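You operate a simulated robot arm through the tools that you are given. There is no shell and no other tool. Be economical: measure what you need, move in short steps, check, and stop when the job is done.

Carry out the task below with a simulated two-armed robot. There is one attempt and no reset: what you move stays moved.

TASK
The gear has stuck half way: crank it down by hand and pin it.
Fine: power stays off; lever to DOWN and drive to HAND first, drive back to MOTOR at the end.

The check looks at the end state, three seconds after you hand in, the way a careful person would. Anything else that was tipped, shoved, dropped, spilled or broken makes it a failure.

THE ROBOT
Two 6-joint arms with fingered hands on one trunk, on a base that drives. Base frame: it is fixed to the floor where the robot stands at the start and does not move with it; the origin is under the middle of the robot, x ahead of it, y to its left, z up. Readings come in cm, degrees, newtons and seconds.
The left shoulder is at the start at [5, 17, 103.5], the right one opposite. With the tool pointing down near the work surface each hand reaches from about 48 to 76 cm from the robot's upright axis, wherever it stands, measured 20 degrees to its own side. Places, roughly: drive knob [90, 10, 110]; gear crank [80, 10, 90]; gear leg [80, 60, 100]; gear lever [90, 0, 130]; gear power switch [90, 10, 130]. Payload 3.5 kg a hand.
The TCP of each hand is the grasp point between the finger pads, 2.6 cm short of the fingertips. In the tool frame z runs along the fingers and y along their closing line. Largest opening 13.2 cm; the body of the gripper starts 7.3 cm behind the TCP. The gripper is a hand of 3 fingers: y runs from the thumb to the fingers, the wrist lies at [0, 0, -23.4] in the tool frame, and closing takes about 1.5 s.
Orientation is that of the tool frame in the base frame, as a unit quaternion [x, y, z, w]. With the fingers straight down and closing along the base's y, the tool's x points along the base's -x, its y along +y and its z along -z.

THE INTERFACE
- The arms move only by the tool send_rows. It takes "left_increments", "right_increments" or both (then of equal length, played together; a hand with none holds still); each is a list of rows, each a list of 6 numbers: the shift along the base's x, y, z in units of 150 mm (1.0 is 150 mm), then the turn, a rotation vector about the base's x, y, z in units of 120 degrees (1.0 is 120 degrees). In form: [[x, y, z, wx, wy, wz], ...]. A call has 1 to 8 rows; each row is the pose to reach, as a shift and turn from the pose commanded when the call began. "left_claw" and "right_claw" are, for a hand that has rows, the gripper command, from -1 (shut) to 1 (fully open), values between in proportion, set as the call begins (left out, the last holds). A call with a number of a shift or a turn outside -1 to 1 is refused whole. A row lasts 0.2 s, in which the tool goes at most 5 cm and 8.6 degrees; a call with a longer step from one row to the next is refused whole, and so is a gripper value outside its range. A pose out of reach is approached as far as the arm can. The call stops where the force on the tool passes 70 N (or 10 N more than at its start, if that is more) or the arm is blocked; 0.2 s more then pass. The fingers move at their own pace (about 10.8 cm/s each) and stop on an object; they squeeze with about 27 N. The grip force told is the motor's: it shows also when the fingers shut on nothing. Time passes only in rows, and 0.2 s behind the last, so rows that repeat a pose let the fingers close. The reply holds the time, the measured pose of the TCP, the force on the tool along the base axes, the opening and the grip force, in the units named above and with some noise, with the torque about the TCP (base axes, N m) and any sound that the robot's microphone picked up, and new pictures: "show" is both (left out), scene, wrist or none (wrist: the cameras of the hands that moved).
- Cameras (640 x 400 px; columns grow to the right, rows downward): "scene" is now at [4.94, 0.97, 164.42]; the picture's right is [0.10, -1.00, 0.00], its down [-0.56, -0.06, -0.82] and it looks along [0.82, 0.08, -0.57] (base axes); focal length 263 px, centre (320, 200). "left" rides on the left gripper at [-6.2, 0.3, -9.2] in its tool frame; the picture's right is [-0.05, -1.00, 0.00], its down [0.83, -0.04, -0.56] and it looks along [0.55, -0.03, 0.83] (tool axes); focal length 230 px, centre (320, 200). "right" rides on the right gripper at [6.2, 0.3, -9.2] in its tool frame; the picture's right is [-0.05, 1.00, 0.00], its down [-0.83, -0.04, -0.56] and it looks along [-0.55, -0.03, 0.83] (tool axes); focal length 230 px, centre (320, 200). There is no depth. A picture from a camera that has moved, and an enlarged one, comes with that camera's place and axes in the base frame and with its lens.
- slide_trunk(by): slides the trunk up (or, below 0, down) by that many cm; the arms and the scene camera ride with it, the base frame stays. It gives what a move gives, with no picture.
- drive_base(legs): drives the robot by 1 to 6 legs, each [ahead, left, turn to the left] in cm, cm and degrees, along the robot's own axes; the way and the turn of a leg run together, so that a leg with both is an arc; at most 150 cm and 180 degrees a leg. The arms and the cameras ride along, it lands a little off, and it stops where it bumps. It gives what a move gives, and a new picture of the scene camera.
- hand_shape(shape, hand): the hand has 3 fingers and takes this shape, open, in about a second: jaw (thumb against the fingers, like two jaws); tri (thumb and two fingers); tip (a fingertip pinch); poke (one finger out to press); point (the index stretched); flat (the hand flat); cup (the hand cupped); fist (a fist). The gripper value then closes the fingers along that shape, each until it touches; the sizes above hold for jaw. It gives what a move gives, with no picture.
- head_to(pan, tilt): turns the head with the scene camera to pan (to the left, within 86 degrees either way) and tilt (down, from -29 to 69), counted from straight ahead of the robot. It gives what a move gives, and a new picture of the scene camera.
- zoom(camera, box): a new picture of the part [left, top, right, bottom] of that camera's present view, enlarged. The clock stands still meanwhile.
- hand_in(): hands the job in; it is judged then, once.

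Work in short steps. Places have to be worked out from the pictures, the camera data and where the tool is seen: move nearer, look again, correct. Check each grasp and each placing, and mend what went wrong. You have 120 turns and 260 pictures in all, those below and enlarged ones among them. Open the grippers and draw the arms clear of the work before you hand the job in, unless the task says otherwise; then end with one line.

The tools are called after ">>>" by a JSON object that holds its "op" and its "data". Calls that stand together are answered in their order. send_rows: Moves the arms, as the interface text tells. Its arguments: {"type":"object","properties":{"left_increments":{"type":"array","items":{"type":"array","items":{"type":"number"}}},"left_claw":{"type":"number"},"right_increments":{"type":"array","items":{"type":"array","items":{"type":"number"}}},"right_claw":{"type":"number"},"show":{"type":"string","enum":["both","scene","wrist","none"]}},"required":[]} The other tools are called the same way: slide_trunk (by) slides the trunk up or down; hand_shape (shape, hand) gives the hand a shape; drive_base (legs) drives the base; head_to (pan, tilt) turns the head that bears the scene camera; zoom (camera, box) takes an enlarged picture of a part of a camera's view; hand_in () hands the job in.

At the start:

```text
time: 0.0
left_ee_pos: [55.13, 37.9, 115.03]
left_ee_rot: [-0.001, 1.0, -0.001, 0.0]
left_contact_force: [0.0, -0.3, 0.5]
left_torque: [0.01, -0.02, -0.01]
left_finger_gap: 13.2
left_grip_force: 0.1
left_shape: jaw
right_ee_pos: [64.08, -19.36, 100.03]
right_ee_rot: [-0.001, 1.0, -0.001, 0.0]
right_contact_force: [0.2, 0.3, 0.2]
right_torque: [0.01, 0.01, -0.01]
right_finger_gap: 13.19
right_grip_force: 0.1
right_shape: jaw
trunk travel left (down, up): [-65.0, 6.0]
robot x, y, heading: [0.22, -0.06, 0.1]
head pan, tilt: [5.6, 34.5]
```

scene: 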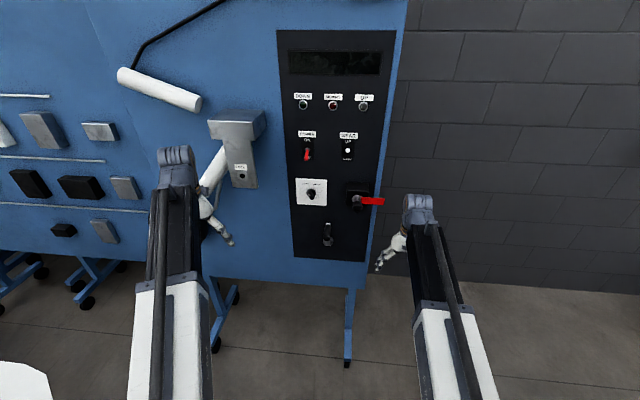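
right: 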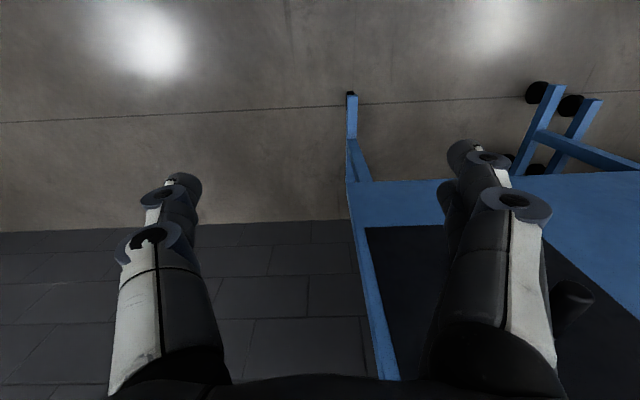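
left: 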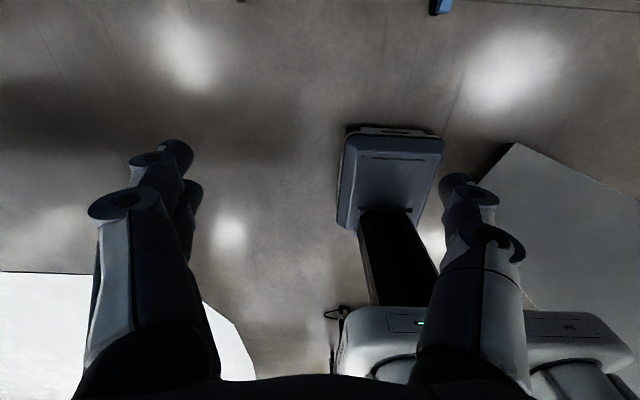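

The panel is ahead; I zoom in to read its labels and controls.

>>> {"op": "zoom", "data": {"camera": "scene", "box": [270, 80, 400, 161]}}

>>> {"op": "zoom", "data": {"camera": "scene", "box": [270, 165, 410, 260]}}

>>> {"op": "zoom", "data": {"camera": "scene", "box": [90, 40, 290, 250]}}

```text
4.92 times, centred on (335, 120) of scene
camera zoom: at [4.94, 0.97, 164.42], right [0.1, -1.0, 0.0], down [-0.56, -0.06, -0.82], along [0.82, 0.08, -0.57], focal length 1296 px, centre (246, 591)
```

zoom: 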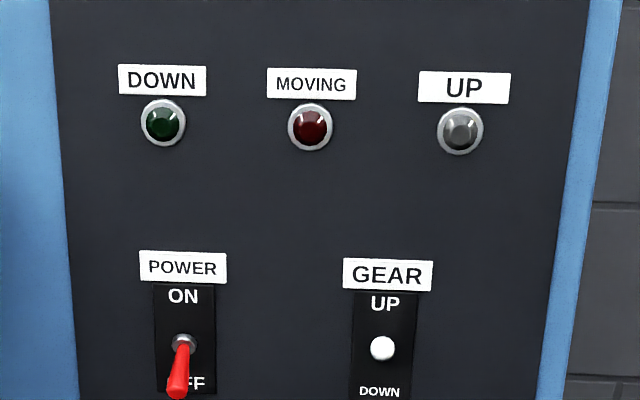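

```text
4.21 times, centred on (340, 212) of scene
camera zoom: at [4.94, 0.97, 164.42], right [0.1, -1.0, 0.0], down [-0.56, -0.06, -0.82], along [0.82, 0.08, -0.57], focal length 1108 px, centre (236, 147)
```

zoom: 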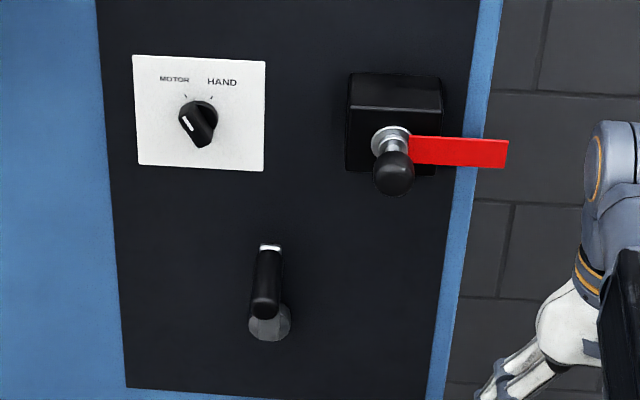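

```text
1.90 times, centred on (190, 145) of scene
camera zoom: at [4.94, 0.97, 164.42], right [0.1, -1.0, 0.0], down [-0.56, -0.06, -0.82], along [0.82, 0.08, -0.57], focal length 502 px, centre (568, 305)
```

zoom: 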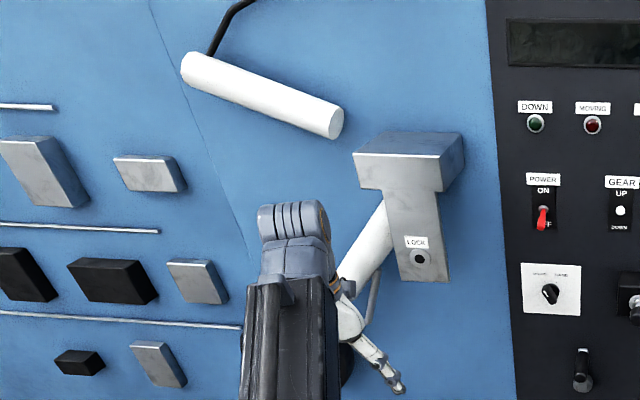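

I take a second view from a lower trunk position to get depth by parallax.

>>> {"op": "slide_trunk", "data": {"by": -25}}

>>> {"op": "head_to", "data": {"pan": 5, "tilt": 20}}

```text
time: 2.6
left_ee_pos: [55.11, 38.0, 89.99]
left_ee_rot: [0.0, 1.0, -0.001, 0.0]
left_contact_force: [-0.3, -0.3, 0.7]
left_torque: [0.0, 0.0, 0.02]
left_finger_gap: 13.17
left_grip_force: 0.0
left_shape: jaw
right_ee_pos: [64.14, -19.39, 75.02]
right_ee_rot: [0.0, 1.0, 0.0, 0.0]
right_contact_force: [0.0, 0.4, -0.5]
right_torque: [-0.02, -0.03, -0.01]
right_finger_gap: 13.19
right_grip_force: 0.1
right_shape: jaw
trunk travel left (down, up): [-40.0, 31.0]
robot x, y, heading: [-0.15, 0.01, 0.2]
head pan, tilt: [5.6, 34.5]
```

```text
time: 3.4
left_ee_pos: [55.09, 37.94, 90.01]
left_ee_rot: [0.0, 1.0, 0.0, 0.001]
left_contact_force: [-0.3, -0.4, -0.3]
left_torque: [0.02, -0.02, -0.03]
left_finger_gap: 13.19
left_grip_force: 0.1
left_shape: jaw
right_ee_pos: [64.17, -19.28, 74.95]
right_ee_rot: [0.0, 1.0, 0.0, 0.0]
right_contact_force: [-0.7, 1.0, 0.3]
right_torque: [-0.03, 0.0, -0.02]
right_finger_gap: 13.19
right_grip_force: 0.1
right_shape: jaw
trunk travel left (down, up): [-40.0, 31.0]
robot x, y, heading: [0.6, 0.0, -0.1]
head pan, tilt: [5.0, 20.0]
camera scene: at [5.43, 0.91, 141.71], right [0.09, -1.0, 0.0], down [-0.34, -0.03, -0.94], along [0.94, 0.08, -0.34], focal length 263 px, centre (320, 200)
```

scene: 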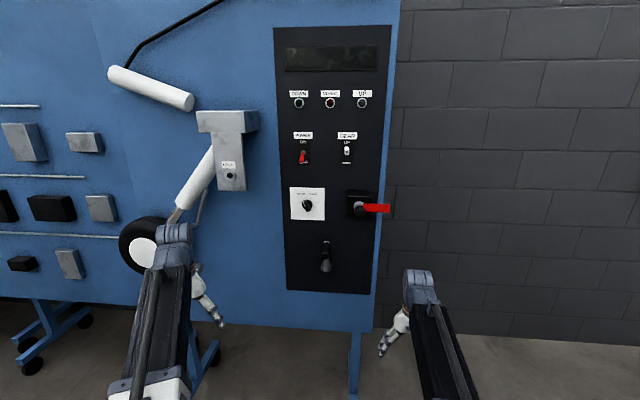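

Depth of the panel comes to about x 85–90. I zoom on the controls and the leg from this lower view.

>>> {"op": "zoom", "data": {"camera": "scene", "box": [270, 125, 400, 206]}}

>>> {"op": "zoom", "data": {"camera": "scene", "box": [270, 185, 410, 280]}}

>>> {"op": "zoom", "data": {"camera": "scene", "box": [100, 90, 280, 300]}}

```text
4.92 times, centred on (335, 166) of scene
camera zoom: at [5.43, 0.91, 141.71], right [0.09, -1.0, 0.0], down [-0.34, -0.03, -0.94], along [0.94, 0.08, -0.34], focal length 1296 px, centre (246, 370)
```

zoom: 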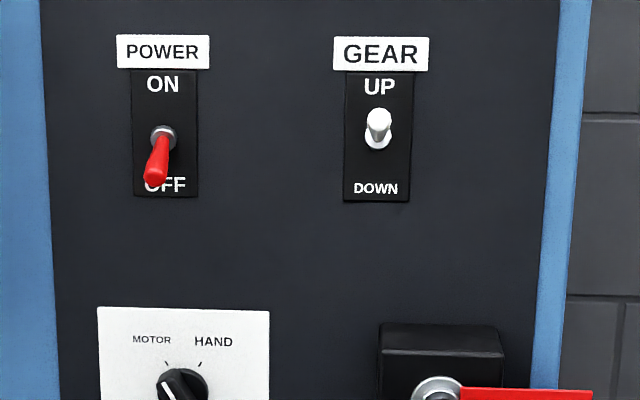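

```text
4.21 times, centred on (340, 232) of scene
camera zoom: at [5.43, 0.91, 141.71], right [0.09, -1.0, 0.0], down [-0.34, -0.03, -0.94], along [0.94, 0.08, -0.34], focal length 1108 px, centre (236, 63)
```

zoom: 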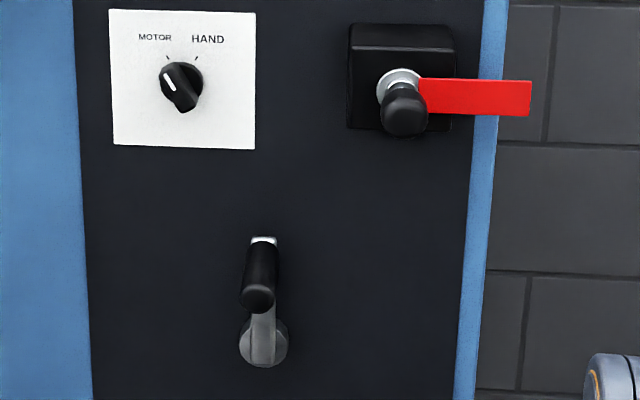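

```text
1.90 times, centred on (190, 195) of scene
camera zoom: at [5.43, 0.91, 141.71], right [0.09, -1.0, 0.0], down [-0.34, -0.03, -0.94], along [0.94, 0.08, -0.34], focal length 502 px, centre (568, 210)
```

zoom: 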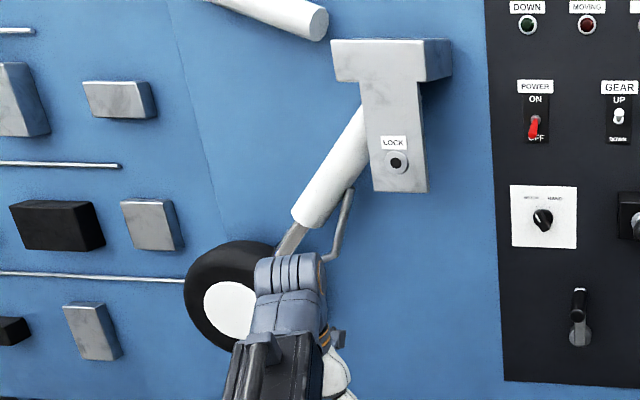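

The lever sits at UP, power OFF, drive at MOTOR, with the red-flagged pin parked in its holder. I raise the trunk back and swing the left hand to point forward.

>>> {"op": "slide_trunk", "data": {"by": 25}}

>>> {"op": "send_rows", "data": {"left_increments": [[0.03, -0.15, 0, 0, -0.07, 0], [0.06, -0.3, 0, 0, -0.14, 0], [0.09, -0.45, 0, 0, -0.21, 0], [0.12, -0.6, 0, 0, -0.28, 0], [0.15, -0.7, 0, 0, -0.35, 0], [0.18, -0.8, 0, 0, -0.42, 0], [0.2, -0.9, 0, 0, -0.49, 0]], "show": "none"}}

>>> {"op": "send_rows", "data": {"left_increments": [[0, 0, 0, 0, -0.065, 0], [0, 0, 0, 0, -0.13, 0], [0, 0, 0, 0, -0.195, 0], [0, 0, 0, 0, -0.26, 0], [0, 0, 0, 0, -0.26, 0]]}}

```text
time: 5.9
left_ee_pos: [55.12, 37.97, 115.0]
left_ee_rot: [-0.001, 1.0, 0.001, 0.001]
left_contact_force: [0.8, -0.1, 0.5]
left_torque: [0.0, 0.0, 0.0]
left_finger_gap: 13.19
left_grip_force: 0.0
left_shape: jaw
right_ee_pos: [64.16, -19.35, 100.01]
right_ee_rot: [0.0, 1.0, 0.0, 0.0]
right_contact_force: [0.3, 0.5, 0.3]
right_torque: [0.01, -0.01, 0.0]
right_finger_gap: 13.19
right_grip_force: 0.1
right_shape: jaw
trunk travel left (down, up): [-65.0, 6.0]
robot x, y, heading: [-0.17, 0.11, 0.1]
head pan, tilt: [5.0, 20.0]
```

```text
time: 7.5
left_ee_pos: [64.52, 25.77, 117.24]
left_ee_rot: [0.0, 0.871, 0.0, 0.491]
left_contact_force: [-0.1, 0.8, -1.2]
left_torque: [-0.01, 0.02, 0.0]
left_finger_gap: 13.18
left_grip_force: 0.0
left_shape: jaw
left hand out of reach, approached as far as the arm can: row 5, 6, 7
right_ee_pos: [64.1, -19.36, 99.96]
right_ee_rot: [0.0, 1.0, 0.0, 0.001]
right_contact_force: [0.3, 0.0, -0.2]
right_torque: [-0.02, 0.01, 0.0]
right_finger_gap: 13.2
right_grip_force: 0.1
right_shape: jaw
trunk travel left (down, up): [-65.0, 6.0]
robot x, y, heading: [-0.35, 0.05, 0.1]
head pan, tilt: [5.0, 20.0]
```

```text
time: 8.7
left_ee_pos: [69.49, 27.38, 117.11]
left_ee_rot: [0.0, 0.707, 0.001, 0.707]
left_contact_force: [-0.9, -1.1, 0.2]
left_torque: [-0.02, -0.05, -0.01]
left_finger_gap: 13.2
left_grip_force: 0.1
left_shape: jaw
left hand out of reach, approached as far as the arm can: row 1, 2, 3, 4, 5
right_ee_pos: [64.09, -19.38, 100.09]
right_ee_rot: [0.0, 1.0, 0.0, 0.0]
right_contact_force: [0.6, 0.2, 1.2]
right_torque: [-0.03, -0.03, 0.04]
right_finger_gap: 13.19
right_grip_force: 0.0
right_shape: jaw
trunk travel left (down, up): [-65.0, 6.0]
robot x, y, heading: [0.02, 0.1, 0.2]
head pan, tilt: [5.0, 20.0]
camera scene: at [5.42, 0.91, 166.72], right [0.09, -1.0, 0.0], down [-0.34, -0.03, -0.94], along [0.94, 0.08, -0.34], focal length 263 px, centre (320, 200)
camera left: at [60.28, 27.62, 123.4], right [0.0, -1.0, 0.05], down [-0.56, -0.04, -0.83], along [0.83, -0.03, -0.55], focal length 230 px, centre (320, 200)
```

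scene: 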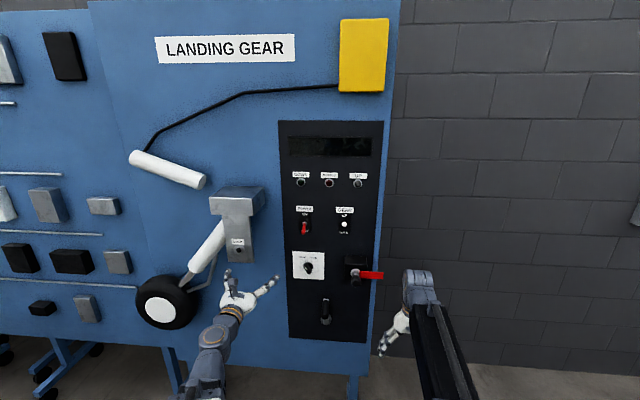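
left: 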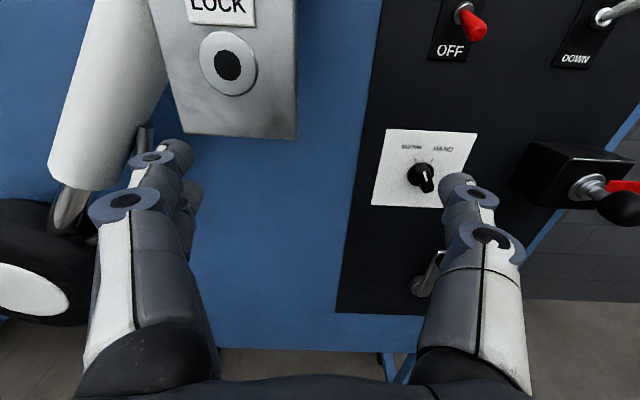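

Triangulated: drive knob ≈[88.7, 12.5, 109.5], lever tip ≈[87, -0.4, 129], pin handle ≈[80, -5, 111], crank handle ≈[76–84, 5.3, 98] around hub z≈87, LOCK hole ≈[78, 33.6, 122]. I shut the left hand and move it to above the gear lever, well short of the panel.

>>> {"op": "send_rows", "data": {"left_increments": [[0, -0.1, 0.25, 0, 0, 0], [0, -0.3, 0.5, 0, 0, 0], [0, -0.5, 0.75, 0, 0, 0], [0, -0.8, 1.0, 0, 0, 0], [0.2, -1.0, 1.0, 0, 0, 0], [0.4, -1.0, 1.0, 0, 0, 0], [0.5, -1.0, 1.0, 0, 0, 0]], "left_claw": -1}}

```text
refused: row 4 steps farther than a row can; nothing moved
```

Row 4 was slightly too long; I resend with smaller steps.

>>> {"op": "send_rows", "data": {"left_increments": [[0, -0.05, 0.25, 0, 0, 0], [0, -0.2, 0.5, 0, 0, 0], [0, -0.4, 0.75, 0, 0, 0], [0, -0.6, 1.0, 0, 0, 0], [0.1, -0.8, 1.0, 0, 0, 0], [0.2, -1.0, 1.0, 0, 0, 0], [0.4, -1.0, 1.0, 0, 0, 0], [0.4, -1.0, 1.0, 0, 0, 0]], "left_claw": -1}}

```text
time: 10.5
left_ee_pos: [75.39, 12.27, 132.38]
left_ee_rot: [-0.001, 0.707, 0.001, 0.707]
left_contact_force: [0.1, 0.8, -1.0]
left_torque: [0.01, -0.02, -0.02]
left_finger_gap: 0.01
left_grip_force: 26.5
left_shape: jaw
right_ee_pos: [63.98, -19.38, 99.93]
right_ee_rot: [0.001, 1.0, 0.0, 0.0]
right_contact_force: [-0.5, -0.1, 0.3]
right_torque: [-0.05, -0.03, 0.01]
right_finger_gap: 13.19
right_grip_force: 0.0
right_shape: jaw
trunk travel left (down, up): [-65.0, 6.0]
robot x, y, heading: [0.35, 0.41, -0.2]
head pan, tilt: [5.0, 20.0]
camera scene: at [5.42, 0.91, 166.72], right [0.09, -1.0, 0.0], down [-0.34, -0.03, -0.94], along [0.94, 0.08, -0.34], focal length 263 px, centre (320, 200)
camera left: at [66.19, 12.62, 138.47], right [0.0, -1.0, 0.05], down [-0.55, -0.04, -0.83], along [0.83, -0.03, -0.55], focal length 230 px, centre (320, 200)
```

scene: 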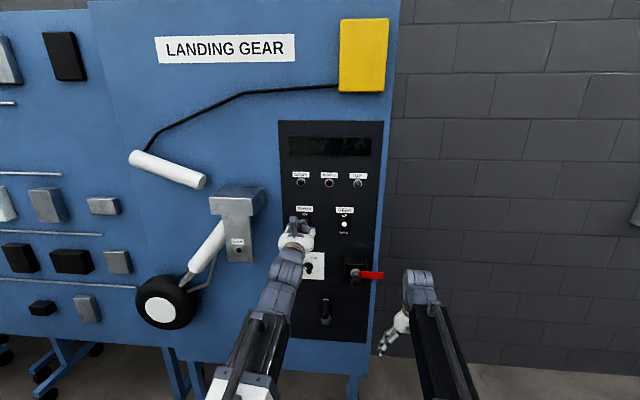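
left: 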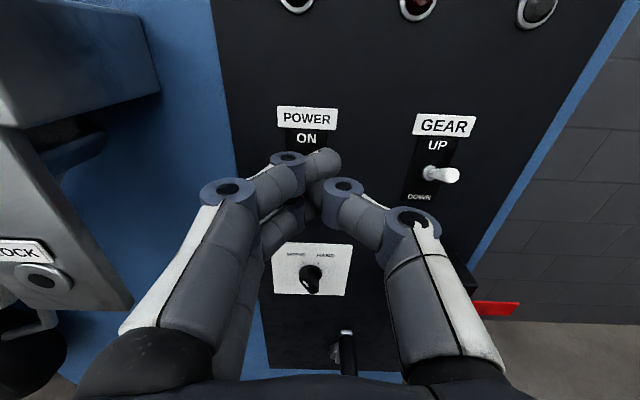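

Moves track well. I go to just above the lever: TCP toward [84.8, -0.4, 135.5].

>>> {"op": "send_rows", "data": {"left_increments": [[0, -0.25, 0.1, 0, 0, 0], [0, -0.5, 0.2, 0, 0, 0], [0, -0.7, 0.2, 0, 0, 0], [0, -0.85, 0.2, 0, 0, 0], [0.25, -0.85, 0.2, 0, 0, 0], [0.45, -0.85, 0.2, 0, 0, 0], [0.63, -0.85, 0.2, 0, 0, 0], [0.63, -0.85, 0.2, 0, 0, 0]], "left_claw": -1}}

>>> {"op": "zoom", "data": {"camera": "scene", "box": [280, 180, 400, 255]}}

```text
time: 12.3
left_ee_pos: [84.92, -0.47, 135.25]
left_ee_rot: [-0.001, 0.707, 0.001, 0.707]
left_contact_force: [0.6, -0.3, 0.7]
left_torque: [-0.03, -0.02, 0.0]
left_finger_gap: 0.0
left_grip_force: 27.6
left_shape: jaw
right_ee_pos: [64.04, -19.35, 99.99]
right_ee_rot: [0.0, 1.0, 0.0, 0.0]
right_contact_force: [-0.6, 0.2, 0.1]
right_torque: [-0.03, 0.01, -0.03]
right_finger_gap: 13.2
right_grip_force: 0.1
right_shape: jaw
trunk travel left (down, up): [-65.0, 6.0]
robot x, y, heading: [0.05, 0.09, 0.2]
head pan, tilt: [5.0, 20.0]
camera scene: at [5.42, 0.91, 166.72], right [0.09, -1.0, 0.0], down [-0.34, -0.03, -0.94], along [0.94, 0.08, -0.34], focal length 263 px, centre (320, 200)
camera left: at [75.67, -0.16, 141.29], right [0.0, -1.0, 0.05], down [-0.56, -0.04, -0.83], along [0.83, -0.03, -0.55], focal length 230 px, centre (320, 200)
```

scene: 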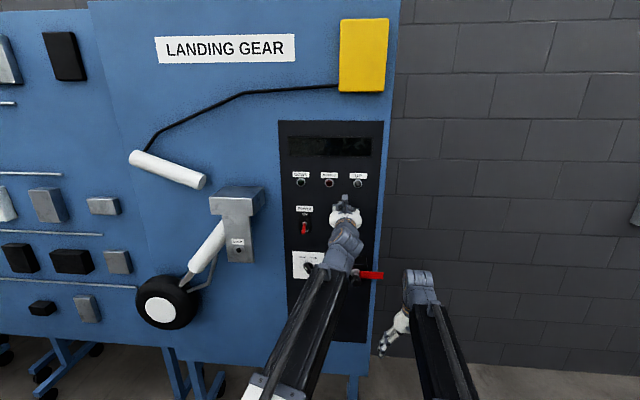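
left: 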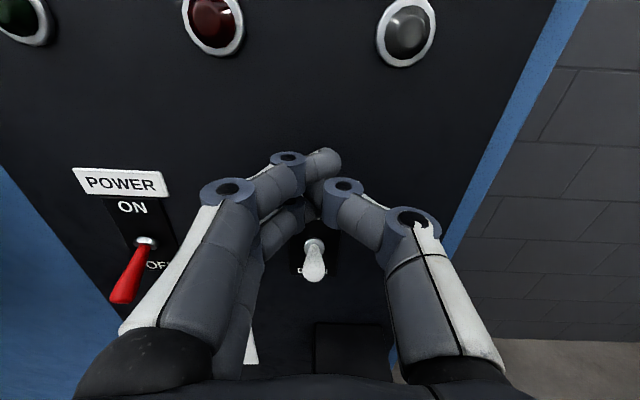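

```text
5.33 times, centred on (340, 218) of scene
camera zoom: at [5.42, 0.91, 166.72], right [0.09, -1.0, 0.0], down [-0.34, -0.03, -0.94], along [0.94, 0.08, -0.34], focal length 1404 px, centre (213, 107)
```

zoom: 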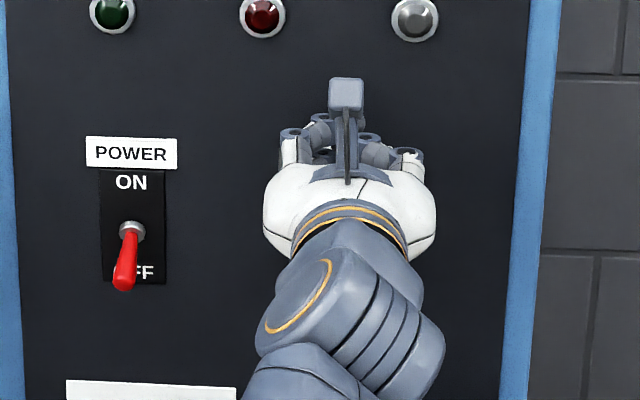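

The shut fingertips are directly above the lever tip. I lower in small steps and watch the force.

>>> {"op": "send_rows", "data": {"left_increments": [[0, 0, -0.1, 0, 0, 0], [0, 0, -0.2, 0, 0, 0], [0, 0, -0.3, 0, 0, 0], [0, 0, -0.3, 0, 0, 0]], "show": "wrist"}}

```text
time: 13.3
left_ee_pos: [84.91, -0.29, 130.92]
left_ee_rot: [-0.001, 0.707, 0.0, 0.707]
left_contact_force: [-1.8, 1.1, 1.7]
left_torque: [0.01, 0.0, 0.05]
left_finger_gap: 0.0
left_grip_force: 26.8
left_shape: jaw
right_ee_pos: [64.06, -19.44, 99.9]
right_ee_rot: [0.0, 1.0, 0.0, 0.0]
right_contact_force: [-0.5, 0.1, -0.4]
right_torque: [-0.03, -0.01, 0.0]
right_finger_gap: 13.21
right_grip_force: 0.0
right_shape: jaw
trunk travel left (down, up): [-65.0, 6.0]
robot x, y, heading: [0.05, 0.1, 0.1]
head pan, tilt: [5.0, 20.0]
camera left: at [75.75, -0.1, 136.97], right [0.0, -1.0, 0.05], down [-0.56, -0.04, -0.83], along [0.83, -0.03, -0.55], focal length 230 px, centre (320, 200)
```

left: 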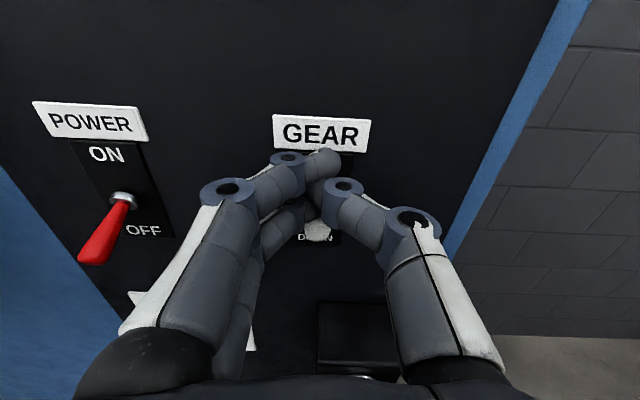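

Slight contact now; lowering further.

>>> {"op": "send_rows", "data": {"left_increments": [[0, 0, -0.06, 0, 0, 0], [0, 0, -0.12, 0, 0, 0], [0, 0, -0.18, 0, 0, 0], [0, 0, -0.24, 0, 0, 0], [0, 0, -0.24, 0, 0, 0]], "show": "wrist"}}

```text
time: 14.5
left_ee_pos: [84.48, -0.42, 127.83]
left_ee_rot: [0.001, 0.703, -0.001, 0.711]
left_contact_force: [-3.7, -1.5, 36.7]
left_torque: [-0.02, -0.69, -0.1]
left_finger_gap: 0.01
left_grip_force: 27.1
left_shape: jaw
right_ee_pos: [63.8, -19.45, 100.26]
right_ee_rot: [0.0, 1.0, 0.0, 0.001]
right_contact_force: [-1.0, 0.8, 0.9]
right_torque: [-0.01, -0.01, 0.0]
right_finger_gap: 13.18
right_grip_force: 0.1
right_shape: jaw
trunk travel left (down, up): [-65.0, 6.0]
robot x, y, heading: [0.07, 0.02, -0.0]
head pan, tilt: [5.0, 20.0]
camera left: at [75.28, -0.14, 133.85], right [0.0, -1.0, 0.05], down [-0.55, -0.04, -0.84], along [0.84, -0.03, -0.55], focal length 230 px, centre (320, 200)
```

left: 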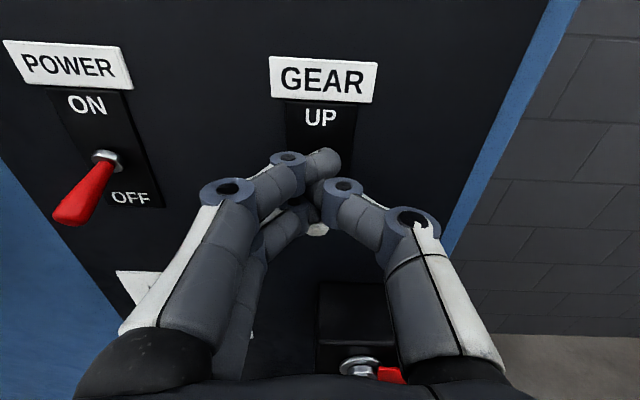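

37 N resistance; I rise and back off to see where the lever stands.

>>> {"op": "send_rows", "data": {"left_increments": [[0, 0, 0.15, 0, 0, 0], [0, 0, 0.35, 0, 0, 0], [-0.2, 0, 0.5, 0, 0, 0], [-0.4, 0, 0.5, 0, 0, 0], [-0.6, 0, 0.5, 0, 0, 0]], "show": "wrist"}}

>>> {"op": "zoom", "data": {"camera": "left", "box": [220, 130, 420, 255]}}

```text
time: 15.7
left_ee_pos: [75.69, -0.32, 134.76]
left_ee_rot: [0.001, 0.707, -0.001, 0.707]
left_contact_force: [0.3, -0.5, -0.7]
left_torque: [0.01, 0.04, -0.01]
left_finger_gap: 0.03
left_grip_force: 27.1
left_shape: jaw
right_ee_pos: [64.05, -19.5, 99.97]
right_ee_rot: [0.0, 1.0, 0.0, 0.0]
right_contact_force: [0.7, 0.2, 0.1]
right_torque: [0.0, 0.01, 0.01]
right_finger_gap: 13.2
right_grip_force: 0.0
right_shape: jaw
trunk travel left (down, up): [-65.0, 6.0]
robot x, y, heading: [-0.04, 0.09, 0.1]
head pan, tilt: [5.0, 20.0]
camera left: at [66.54, -0.05, 140.89], right [0.0, -1.0, 0.05], down [-0.55, -0.04, -0.83], along [0.83, -0.03, -0.55], focal length 230 px, centre (320, 200)
```

left: 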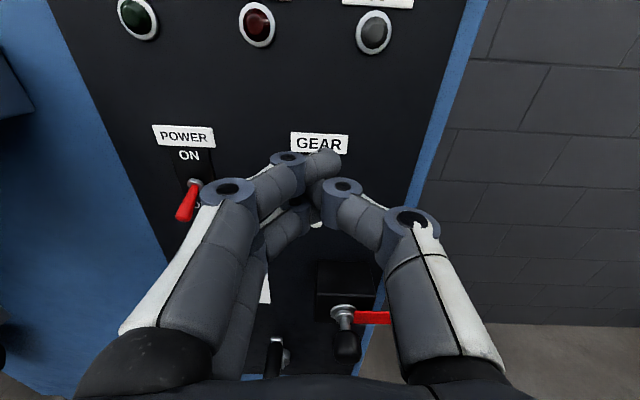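

```text
3.20 times, centred on (320, 192) of left
camera zoom: at [66.54, -0.05, 140.89], right [0.0, -1.0, 0.05], down [-0.55, -0.04, -0.83], along [0.83, -0.03, -0.55], focal length 736 px, centre (320, 224)
```

zoom: 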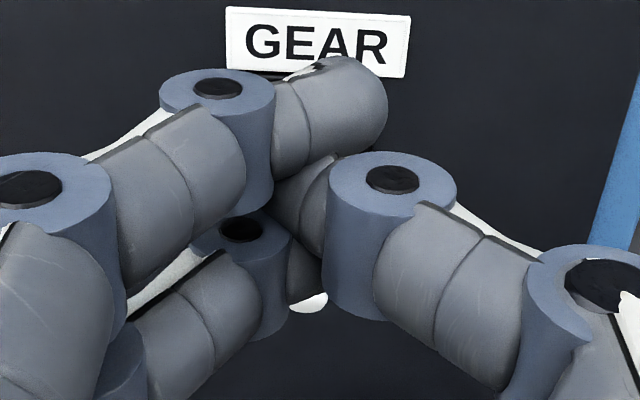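

The white tip now looks to be at z≈124.6, i.e. down. I move the hand left, clear of the view, to confirm and view the knob.

>>> {"op": "send_rows", "data": {"left_increments": [[-0.1, 0.25, 0, 0, 0, 0], [-0.2, 0.5, 0, 0, 0, 0], [-0.3, 0.75, 0, 0, 0, 0], [-0.3, 0.95, 0, 0, 0, 0]]}}

>>> {"op": "zoom", "data": {"camera": "scene", "box": [280, 180, 400, 255]}}

```text
time: 16.7
left_ee_pos: [71.4, 13.81, 134.46]
left_ee_rot: [0.0, 0.707, 0.0, 0.707]
left_contact_force: [-0.2, 0.1, 0.5]
left_torque: [0.0, 0.03, 0.0]
left_finger_gap: 0.01
left_grip_force: 27.5
left_shape: jaw
right_ee_pos: [64.13, -19.41, 99.98]
right_ee_rot: [0.0, 1.0, -0.001, 0.0]
right_contact_force: [-0.2, 0.2, 0.1]
right_torque: [-0.01, 0.01, -0.01]
right_finger_gap: 13.2
right_grip_force: 0.0
right_shape: jaw
trunk travel left (down, up): [-65.0, 6.0]
robot x, y, heading: [0.0, -0.11, -0.0]
head pan, tilt: [5.0, 20.0]
camera scene: at [5.43, 0.94, 166.72], right [0.09, -1.0, 0.0], down [-0.34, -0.03, -0.94], along [0.94, 0.08, -0.34], focal length 263 px, centre (320, 200)
camera left: at [62.16, 14.17, 140.73], right [0.0, -1.0, 0.05], down [-0.56, -0.04, -0.83], along [0.83, -0.03, -0.55], focal length 230 px, centre (320, 200)
```

scene: 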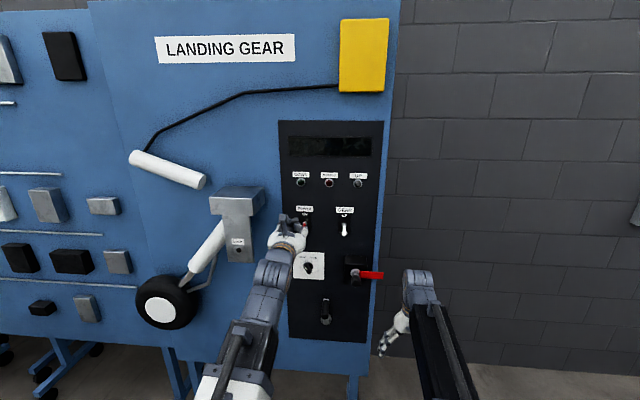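
left: 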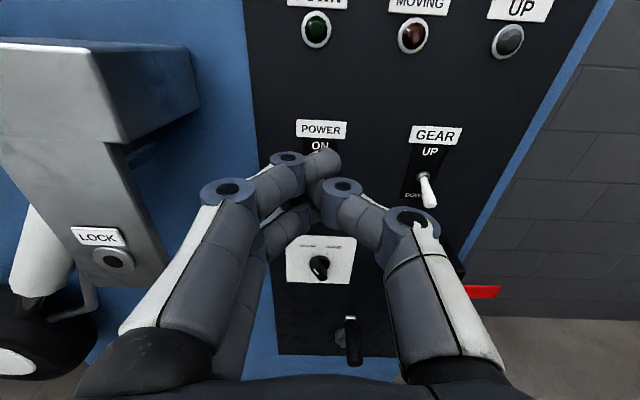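

```text
5.33 times, centred on (340, 218) of scene
camera zoom: at [5.43, 0.94, 166.72], right [0.09, -1.0, 0.0], down [-0.34, -0.03, -0.94], along [0.94, 0.08, -0.34], focal length 1404 px, centre (213, 107)
```

zoom: 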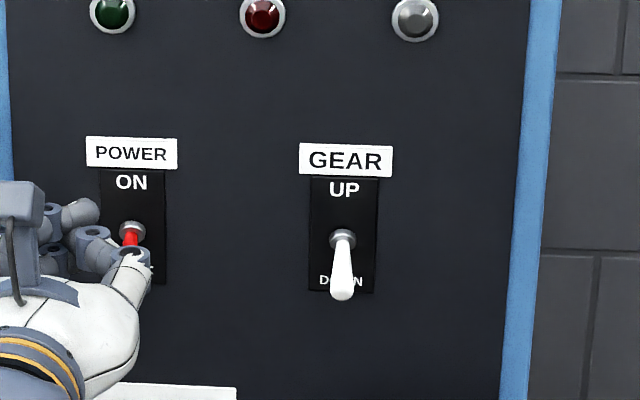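

The lever is DOWN and power still OFF. I try the "tip" shape for the knob, and look at it in the wrist camera.

>>> {"op": "hand_shape", "data": {"hand": "left", "shape": "tip"}}

>>> {"op": "send_rows", "data": {"left_increments": [[0, 0, -0.3, -0.06, 0, 0], [0, 0, -0.6, -0.12, 0, 0], [0, 0, -0.9, -0.18, 0, 0], [0, 0, -1.0, -0.25, 0, 0], [0, 0, -1.0, -0.25, 0, 0]], "left_claw": 0}}

```text
time: 17.6
left_ee_pos: [71.4, 13.79, 134.56]
left_ee_rot: [0.0, 0.707, 0.0, 0.707]
left_contact_force: [-0.3, -0.4, -0.1]
left_torque: [0.0, 0.03, -0.01]
left_finger_gap: 13.2
left_grip_force: 0.0
left_shape: tip
right_ee_pos: [63.96, -19.38, 100.05]
right_ee_rot: [-0.001, 1.0, 0.0, 0.0]
right_contact_force: [0.1, -0.8, -0.2]
right_torque: [-0.02, -0.02, 0.0]
right_finger_gap: 13.21
right_grip_force: 0.1
right_shape: jaw
trunk travel left (down, up): [-65.0, 6.0]
robot x, y, heading: [-0.28, 0.3, 0.0]
head pan, tilt: [5.0, 20.0]
```

```text
time: 18.8
left_ee_pos: [71.48, 13.77, 119.54]
left_ee_rot: [-0.183, 0.683, -0.183, 0.683]
left_contact_force: [0.5, -0.6, -0.2]
left_torque: [0.0, -0.04, -0.01]
left_finger_gap: 6.65
left_grip_force: 0.1
left_shape: tip
right_ee_pos: [64.07, -19.42, 99.92]
right_ee_rot: [0.0, 1.0, 0.0, 0.001]
right_contact_force: [0.3, 0.1, -0.1]
right_torque: [-0.01, 0.01, 0.02]
right_finger_gap: 13.19
right_grip_force: 0.1
right_shape: jaw
trunk travel left (down, up): [-65.0, 6.0]
robot x, y, heading: [0.11, -0.03, 0.2]
head pan, tilt: [5.0, 20.0]
camera scene: at [5.42, 0.91, 166.72], right [0.09, -1.0, 0.0], down [-0.34, -0.03, -0.94], along [0.94, 0.08, -0.34], focal length 263 px, centre (320, 200)
camera left: at [62.22, 17.13, 124.62], right [0.0, -0.84, 0.54], down [-0.56, -0.45, -0.7], along [0.83, -0.3, -0.47], focal length 230 px, centre (320, 200)
```

scene: 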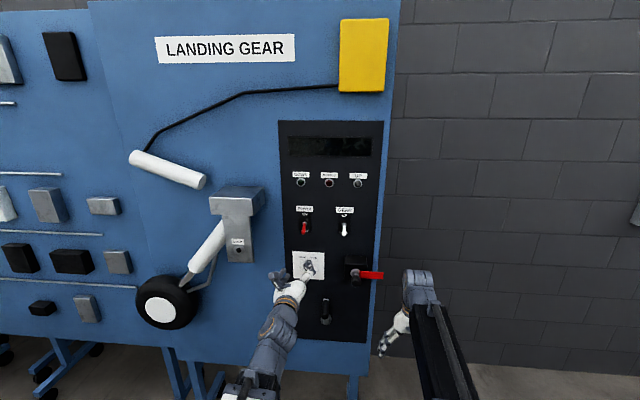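
left: 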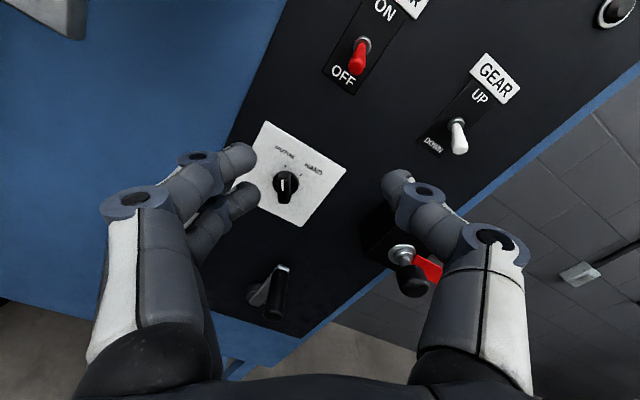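

The hand's roll matches the pointer. I approach the knob at [88, 12.6, 109.5], stopping at TCP x≈81 to look.

>>> {"op": "send_rows", "data": {"left_increments": [[0, -0.03, -0.2, 0, 0, 0], [0, -0.07, -0.4, 0, 0, 0], [0, -0.08, -0.6, 0, 0, 0], [0.2, -0.08, -0.67, 0, 0, 0], [0.4, -0.08, -0.67, 0, 0, 0], [0.63, -0.08, -0.67, 0, 0, 0], [0.63, -0.08, -0.67, 0, 0, 0]]}}

```text
time: 20.4
left_ee_pos: [81.17, 12.68, 109.51]
left_ee_rot: [-0.183, 0.683, -0.183, 0.683]
left_contact_force: [0.1, -0.1, -0.3]
left_torque: [0.01, 0.01, -0.02]
left_finger_gap: 6.65
left_grip_force: 0.1
left_shape: tip
left hand out of reach, approached as far as the arm can: row 1, 2, 3
right_ee_pos: [64.1, -19.35, 99.93]
right_ee_rot: [0.001, 1.0, 0.0, 0.0]
right_contact_force: [0.3, -0.7, -0.4]
right_torque: [0.0, -0.03, -0.04]
right_finger_gap: 13.23
right_grip_force: 0.1
right_shape: jaw
trunk travel left (down, up): [-65.0, 6.0]
robot x, y, heading: [0.13, -0.2, 0.1]
head pan, tilt: [5.0, 20.0]
camera scene: at [5.42, 0.91, 166.72], right [0.09, -1.0, 0.0], down [-0.34, -0.03, -0.94], along [0.94, 0.08, -0.34], focal length 263 px, centre (320, 200)
camera left: at [71.9, 16.09, 114.68], right [0.0, -0.84, 0.54], down [-0.56, -0.45, -0.7], along [0.83, -0.3, -0.47], focal length 230 px, centre (320, 200)
```

scene: 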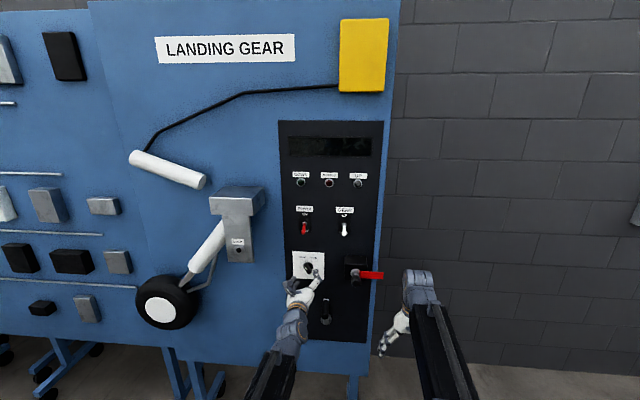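
left: 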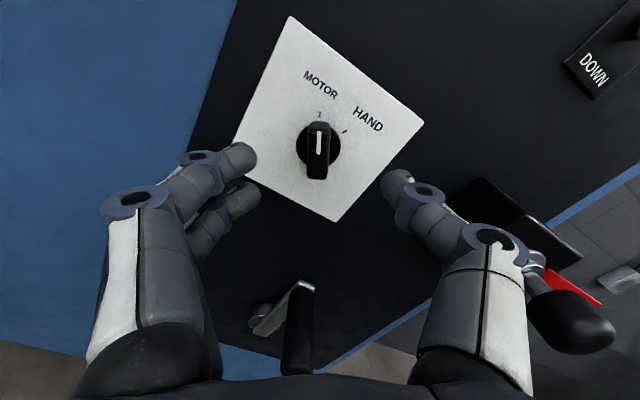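

Aligned nicely. I advance about 4.5 cm and then close gently.

>>> {"op": "send_rows", "data": {"left_increments": [[0.1, 0.01, 0, 0, 0, 0], [0.2, 0.01, 0, 0, 0, 0], [0.26, 0.01, 0, 0, 0, 0], [0.3, 0.01, 0, 0, 0, 0], [0.3, 0.01, 0, 0, 0, 0]], "show": "wrist"}}

```text
time: 21.6
left_ee_pos: [85.53, 12.78, 109.56]
left_ee_rot: [-0.183, 0.683, -0.183, 0.683]
left_contact_force: [0.3, 0.1, 0.3]
left_torque: [0.0, 0.0, -0.01]
left_finger_gap: 6.64
left_grip_force: 0.0
left_shape: tip
right_ee_pos: [64.04, -19.51, 99.93]
right_ee_rot: [0.0, 1.0, 0.001, 0.0]
right_contact_force: [0.7, 0.3, 0.1]
right_torque: [-0.01, -0.04, -0.02]
right_finger_gap: 13.22
right_grip_force: 0.0
right_shape: jaw
trunk travel left (down, up): [-65.0, 6.0]
robot x, y, heading: [0.27, 0.07, 0.0]
head pan, tilt: [5.0, 20.0]
camera left: at [76.3, 16.1, 114.75], right [0.0, -0.84, 0.54], down [-0.56, -0.45, -0.7], along [0.83, -0.3, -0.47], focal length 230 px, centre (320, 200)
```

left: 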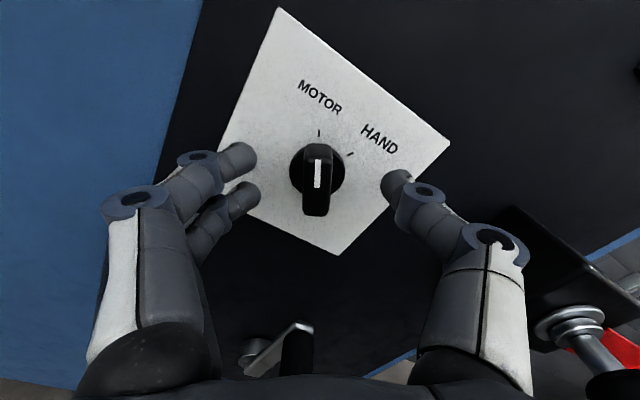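

Knob bar lies between the tips; I close.

>>> {"op": "send_rows", "data": {"left_increments": [[0.02, 0, 0, 0, 0, 0], [0.02, 0, 0, 0, 0, 0], [0.02, 0, 0, 0, 0, 0], [0.02, 0, 0, 0, 0, 0], [0.02, 0, 0, 0, 0, 0], [0.02, 0, 0, 0, 0, 0]], "left_claw": -1, "show": "wrist"}}

```text
time: 23.0
left_ee_pos: [85.84, 12.8, 109.47]
left_ee_rot: [-0.183, 0.683, -0.182, 0.683]
left_contact_force: [3.1, 0.7, 0.3]
left_torque: [0.02, 0.01, 0.0]
left_finger_gap: 1.03
left_grip_force: 26.9
left_shape: tip
right_ee_pos: [64.13, -19.49, 99.87]
right_ee_rot: [0.001, 1.0, 0.0, 0.0]
right_contact_force: [-0.1, -0.6, -0.8]
right_torque: [-0.01, 0.04, 0.0]
right_finger_gap: 13.18
right_grip_force: 0.0
right_shape: jaw
trunk travel left (down, up): [-65.0, 6.0]
robot x, y, heading: [-0.07, -0.35, 0.1]
head pan, tilt: [5.0, 20.0]
camera left: at [76.6, 16.11, 114.72], right [0.0, -0.84, 0.54], down [-0.56, -0.45, -0.7], along [0.83, -0.3, -0.47], focal length 230 px, centre (320, 200)
```

left: 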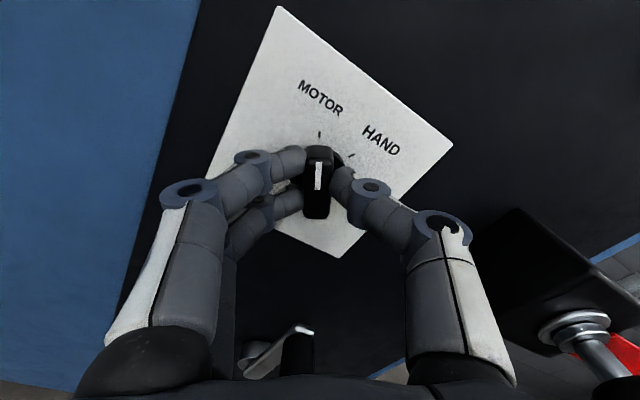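

Knob gripped (gap 1.0 cm). I turn it clockwise 60° toward HAND.

>>> {"op": "send_rows", "data": {"left_increments": [[0, 0, 0, 0.065, 0, 0], [0, 0, 0, 0.13, 0, 0], [0, 0, 0, 0.195, 0, 0], [0, 0, 0, 0.26, 0, 0], [0, 0, 0, 0.325, 0, 0], [0, 0, 0, 0.39, 0, 0], [0, 0, 0, 0.45, 0, 0], [0, 0, 0, 0.5, 0, 0]], "show": "wrist"}}

```text
time: 24.8
left_ee_pos: [85.88, 12.48, 109.43]
left_ee_rot: [0.185, 0.683, 0.182, 0.682]
left_contact_force: [6.3, -16.6, 2.4]
left_torque: [-0.12, 0.0, -0.33]
left_finger_gap: 1.01
left_grip_force: 27.0
left_shape: tip
right_ee_pos: [64.1, -19.52, 99.85]
right_ee_rot: [0.0, 1.0, 0.001, 0.001]
right_contact_force: [0.6, 0.0, -0.6]
right_torque: [-0.02, -0.03, -0.05]
right_finger_gap: 13.2
right_grip_force: 0.1
right_shape: jaw
trunk travel left (down, up): [-65.0, 6.0]
robot x, y, heading: [-0.2, -0.02, -0.0]
head pan, tilt: [5.0, 20.0]
camera left: at [76.55, 9.67, 115.0], right [0.0, -0.89, -0.46], down [-0.56, 0.38, -0.74], along [0.83, 0.25, -0.49], focal length 230 px, centre (320, 200)
```

left: 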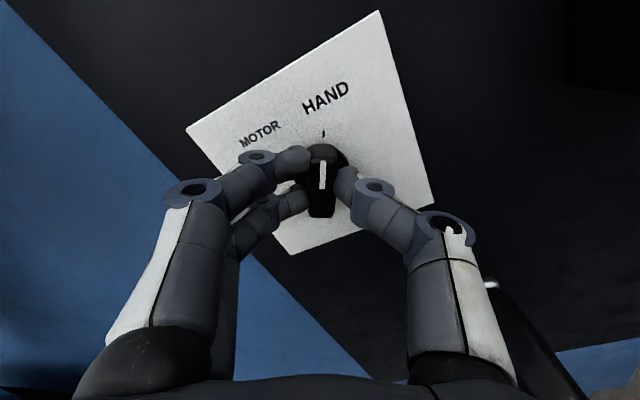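

The pointer is now on HAND. I open the fingers and back straight out.

>>> {"op": "send_rows", "data": {"left_increments": [[0, 0, 0, 0, 0, 0], [0, 0, 0, 0, 0, 0], [0, 0, 0, 0, 0, 0], [-0.15, 0, 0, 0, 0, 0], [-0.4, 0, 0, 0, 0, 0], [-0.6, 0, 0, 0, 0, 0], [-0.6, 0, 0, 0, 0, 0]], "left_claw": 0}}

>>> {"op": "zoom", "data": {"camera": "scene", "box": [280, 235, 400, 310]}}

```text
time: 26.4
left_ee_pos: [76.74, 12.85, 109.46]
left_ee_rot: [0.183, 0.683, 0.183, 0.683]
left_contact_force: [0.3, 0.1, 0.0]
left_torque: [0.0, 0.02, -0.01]
left_finger_gap: 6.52
left_grip_force: 0.1
left_shape: tip
right_ee_pos: [63.97, -19.3, 99.89]
right_ee_rot: [-0.001, 1.0, 0.0, 0.0]
right_contact_force: [-0.2, -0.3, 0.0]
right_torque: [-0.01, 0.01, 0.0]
right_finger_gap: 13.18
right_grip_force: 0.1
right_shape: jaw
trunk travel left (down, up): [-65.0, 6.0]
robot x, y, heading: [-0.04, 0.03, 0.0]
head pan, tilt: [5.0, 20.0]
camera scene: at [5.44, 0.91, 166.72], right [0.09, -1.0, 0.0], down [-0.34, -0.03, -0.94], along [0.94, 0.08, -0.34], focal length 263 px, centre (320, 200)
camera left: at [67.54, 9.96, 114.93], right [0.0, -0.89, -0.45], down [-0.56, 0.38, -0.74], along [0.83, 0.25, -0.49], focal length 230 px, centre (320, 200)
```

scene: 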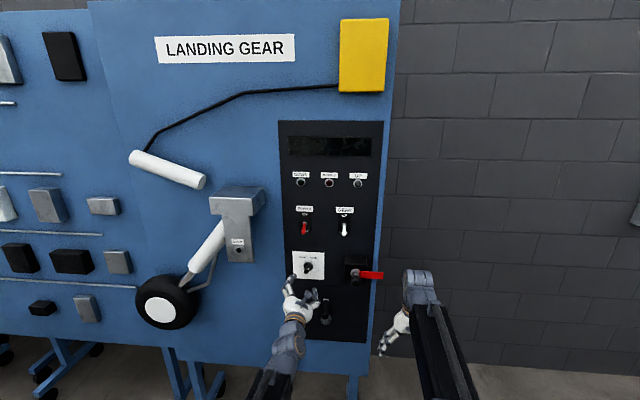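
left: 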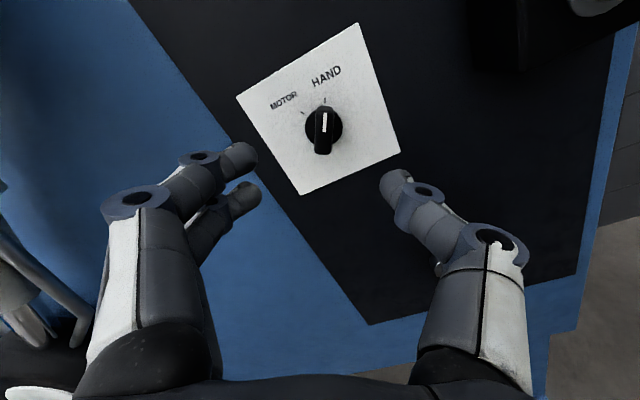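

```text
5.33 times, centred on (340, 272) of scene
camera zoom: at [5.44, 0.91, 166.72], right [0.09, -1.0, 0.0], down [-0.34, -0.03, -0.94], along [0.94, 0.08, -0.34], focal length 1404 px, centre (213, -187)
```

zoom: 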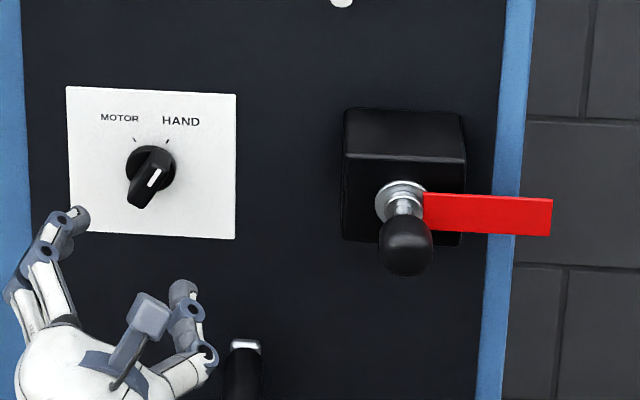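

Drive is at HAND. Now the crank: I reset the hand to jaw, level its roll and bring it in front of the handle (≈[76–84, 5.3, 98]).

>>> {"op": "hand_shape", "data": {"hand": "left", "shape": "jaw"}}

>>> {"op": "send_rows", "data": {"left_increments": [[-0.2, 0, 0, -0.06, 0, 0], [-0.4, 0, -0.1, -0.12, 0, 0], [-0.5, -0.15, -0.3, -0.18, 0, 0], [-0.5, -0.3, -0.5, -0.25, 0, 0], [-0.5, -0.5, -0.7, -0.25, 0, 0], [-0.5, -0.5, -0.76, -0.25, 0, 0]], "left_claw": 0.1}}

```text
time: 27.3
left_ee_pos: [76.72, 12.83, 109.4]
left_ee_rot: [0.183, 0.683, 0.183, 0.683]
left_contact_force: [-0.2, 0.2, 0.4]
left_torque: [0.01, -0.02, 0.0]
left_finger_gap: 13.18
left_grip_force: 0.1
left_shape: jaw
right_ee_pos: [64.02, -19.4, 99.95]
right_ee_rot: [0.001, 1.0, 0.0, 0.0]
right_contact_force: [0.1, 0.7, -0.6]
right_torque: [0.01, 0.0, -0.04]
right_finger_gap: 13.21
right_grip_force: 0.0
right_shape: jaw
trunk travel left (down, up): [-65.0, 6.0]
robot x, y, heading: [-0.05, 0.18, 0.1]
head pan, tilt: [5.0, 20.0]
```

```text
time: 28.7
left_ee_pos: [69.42, 5.38, 98.05]
left_ee_rot: [-0.002, 0.707, 0.001, 0.707]
left_contact_force: [-0.1, -0.2, 0.1]
left_torque: [-0.01, -0.03, 0.0]
left_finger_gap: 7.31
left_grip_force: 0.0
left_shape: jaw
right_ee_pos: [64.07, -19.42, 99.97]
right_ee_rot: [0.0, 1.0, 0.0, 0.0]
right_contact_force: [-0.2, 0.3, -0.3]
right_torque: [0.01, -0.03, 0.0]
right_finger_gap: 13.19
right_grip_force: 0.1
right_shape: jaw
trunk travel left (down, up): [-65.0, 6.0]
robot x, y, heading: [-0.27, 0.21, 0.2]
head pan, tilt: [5.0, 20.0]
camera scene: at [5.43, 0.91, 166.72], right [0.09, -1.0, 0.0], down [-0.34, -0.03, -0.94], along [0.94, 0.08, -0.34], focal length 263 px, centre (320, 200)
camera left: at [60.05, 5.66, 104.29], right [0.0, -1.0, 0.05], down [-0.55, -0.04, -0.83], along [0.83, -0.03, -0.55], focal length 230 px, centre (320, 200)
```

scene: 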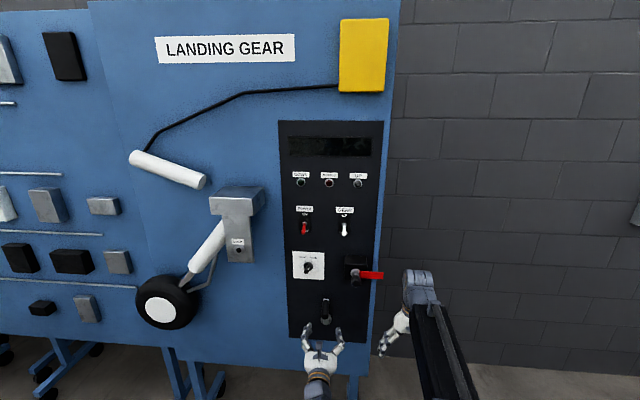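
left: 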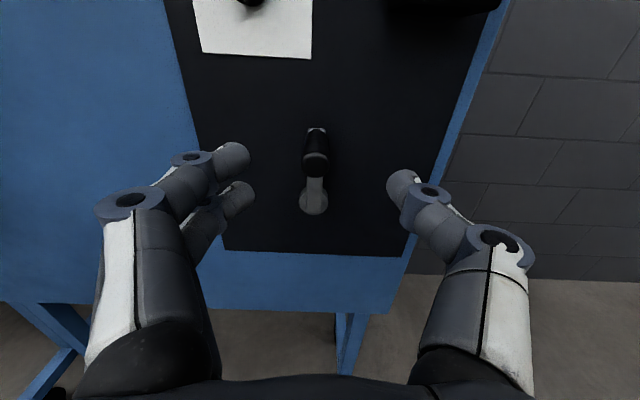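

I zoom both cameras on the crank to pin down its handle and hub.

>>> {"op": "zoom", "data": {"camera": "scene", "box": [295, 285, 359, 325]}}

>>> {"op": "zoom", "data": {"camera": "left", "box": [252, 120, 380, 220]}}

```text
10.00 times, centred on (327, 305) of scene
camera zoom: at [5.43, 0.91, 166.72], right [0.09, -1.0, 0.0], down [-0.34, -0.03, -0.94], along [0.94, 0.08, -0.34], focal length 2633 px, centre (250, -850)
```

zoom: 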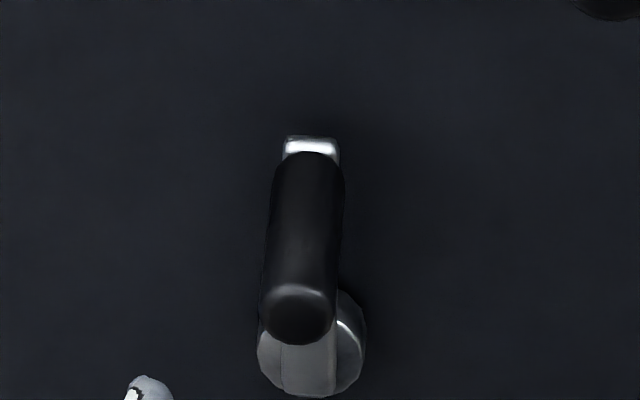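

```text
4.00 times, centred on (316, 170) of left
camera zoom: at [60.05, 5.66, 104.29], right [0.0, -1.0, 0.05], down [-0.55, -0.04, -0.83], along [0.83, -0.03, -0.55], focal length 920 px, centre (336, 320)
```

zoom: 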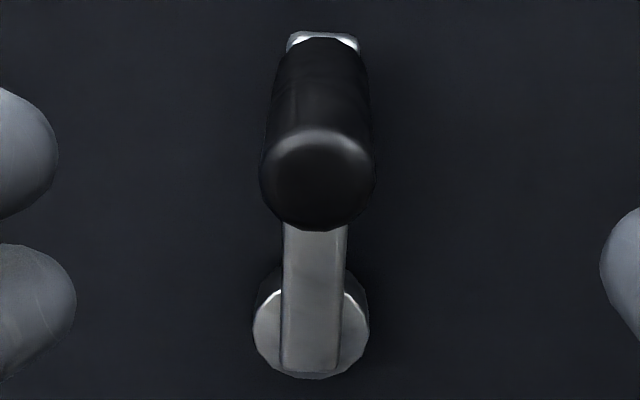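

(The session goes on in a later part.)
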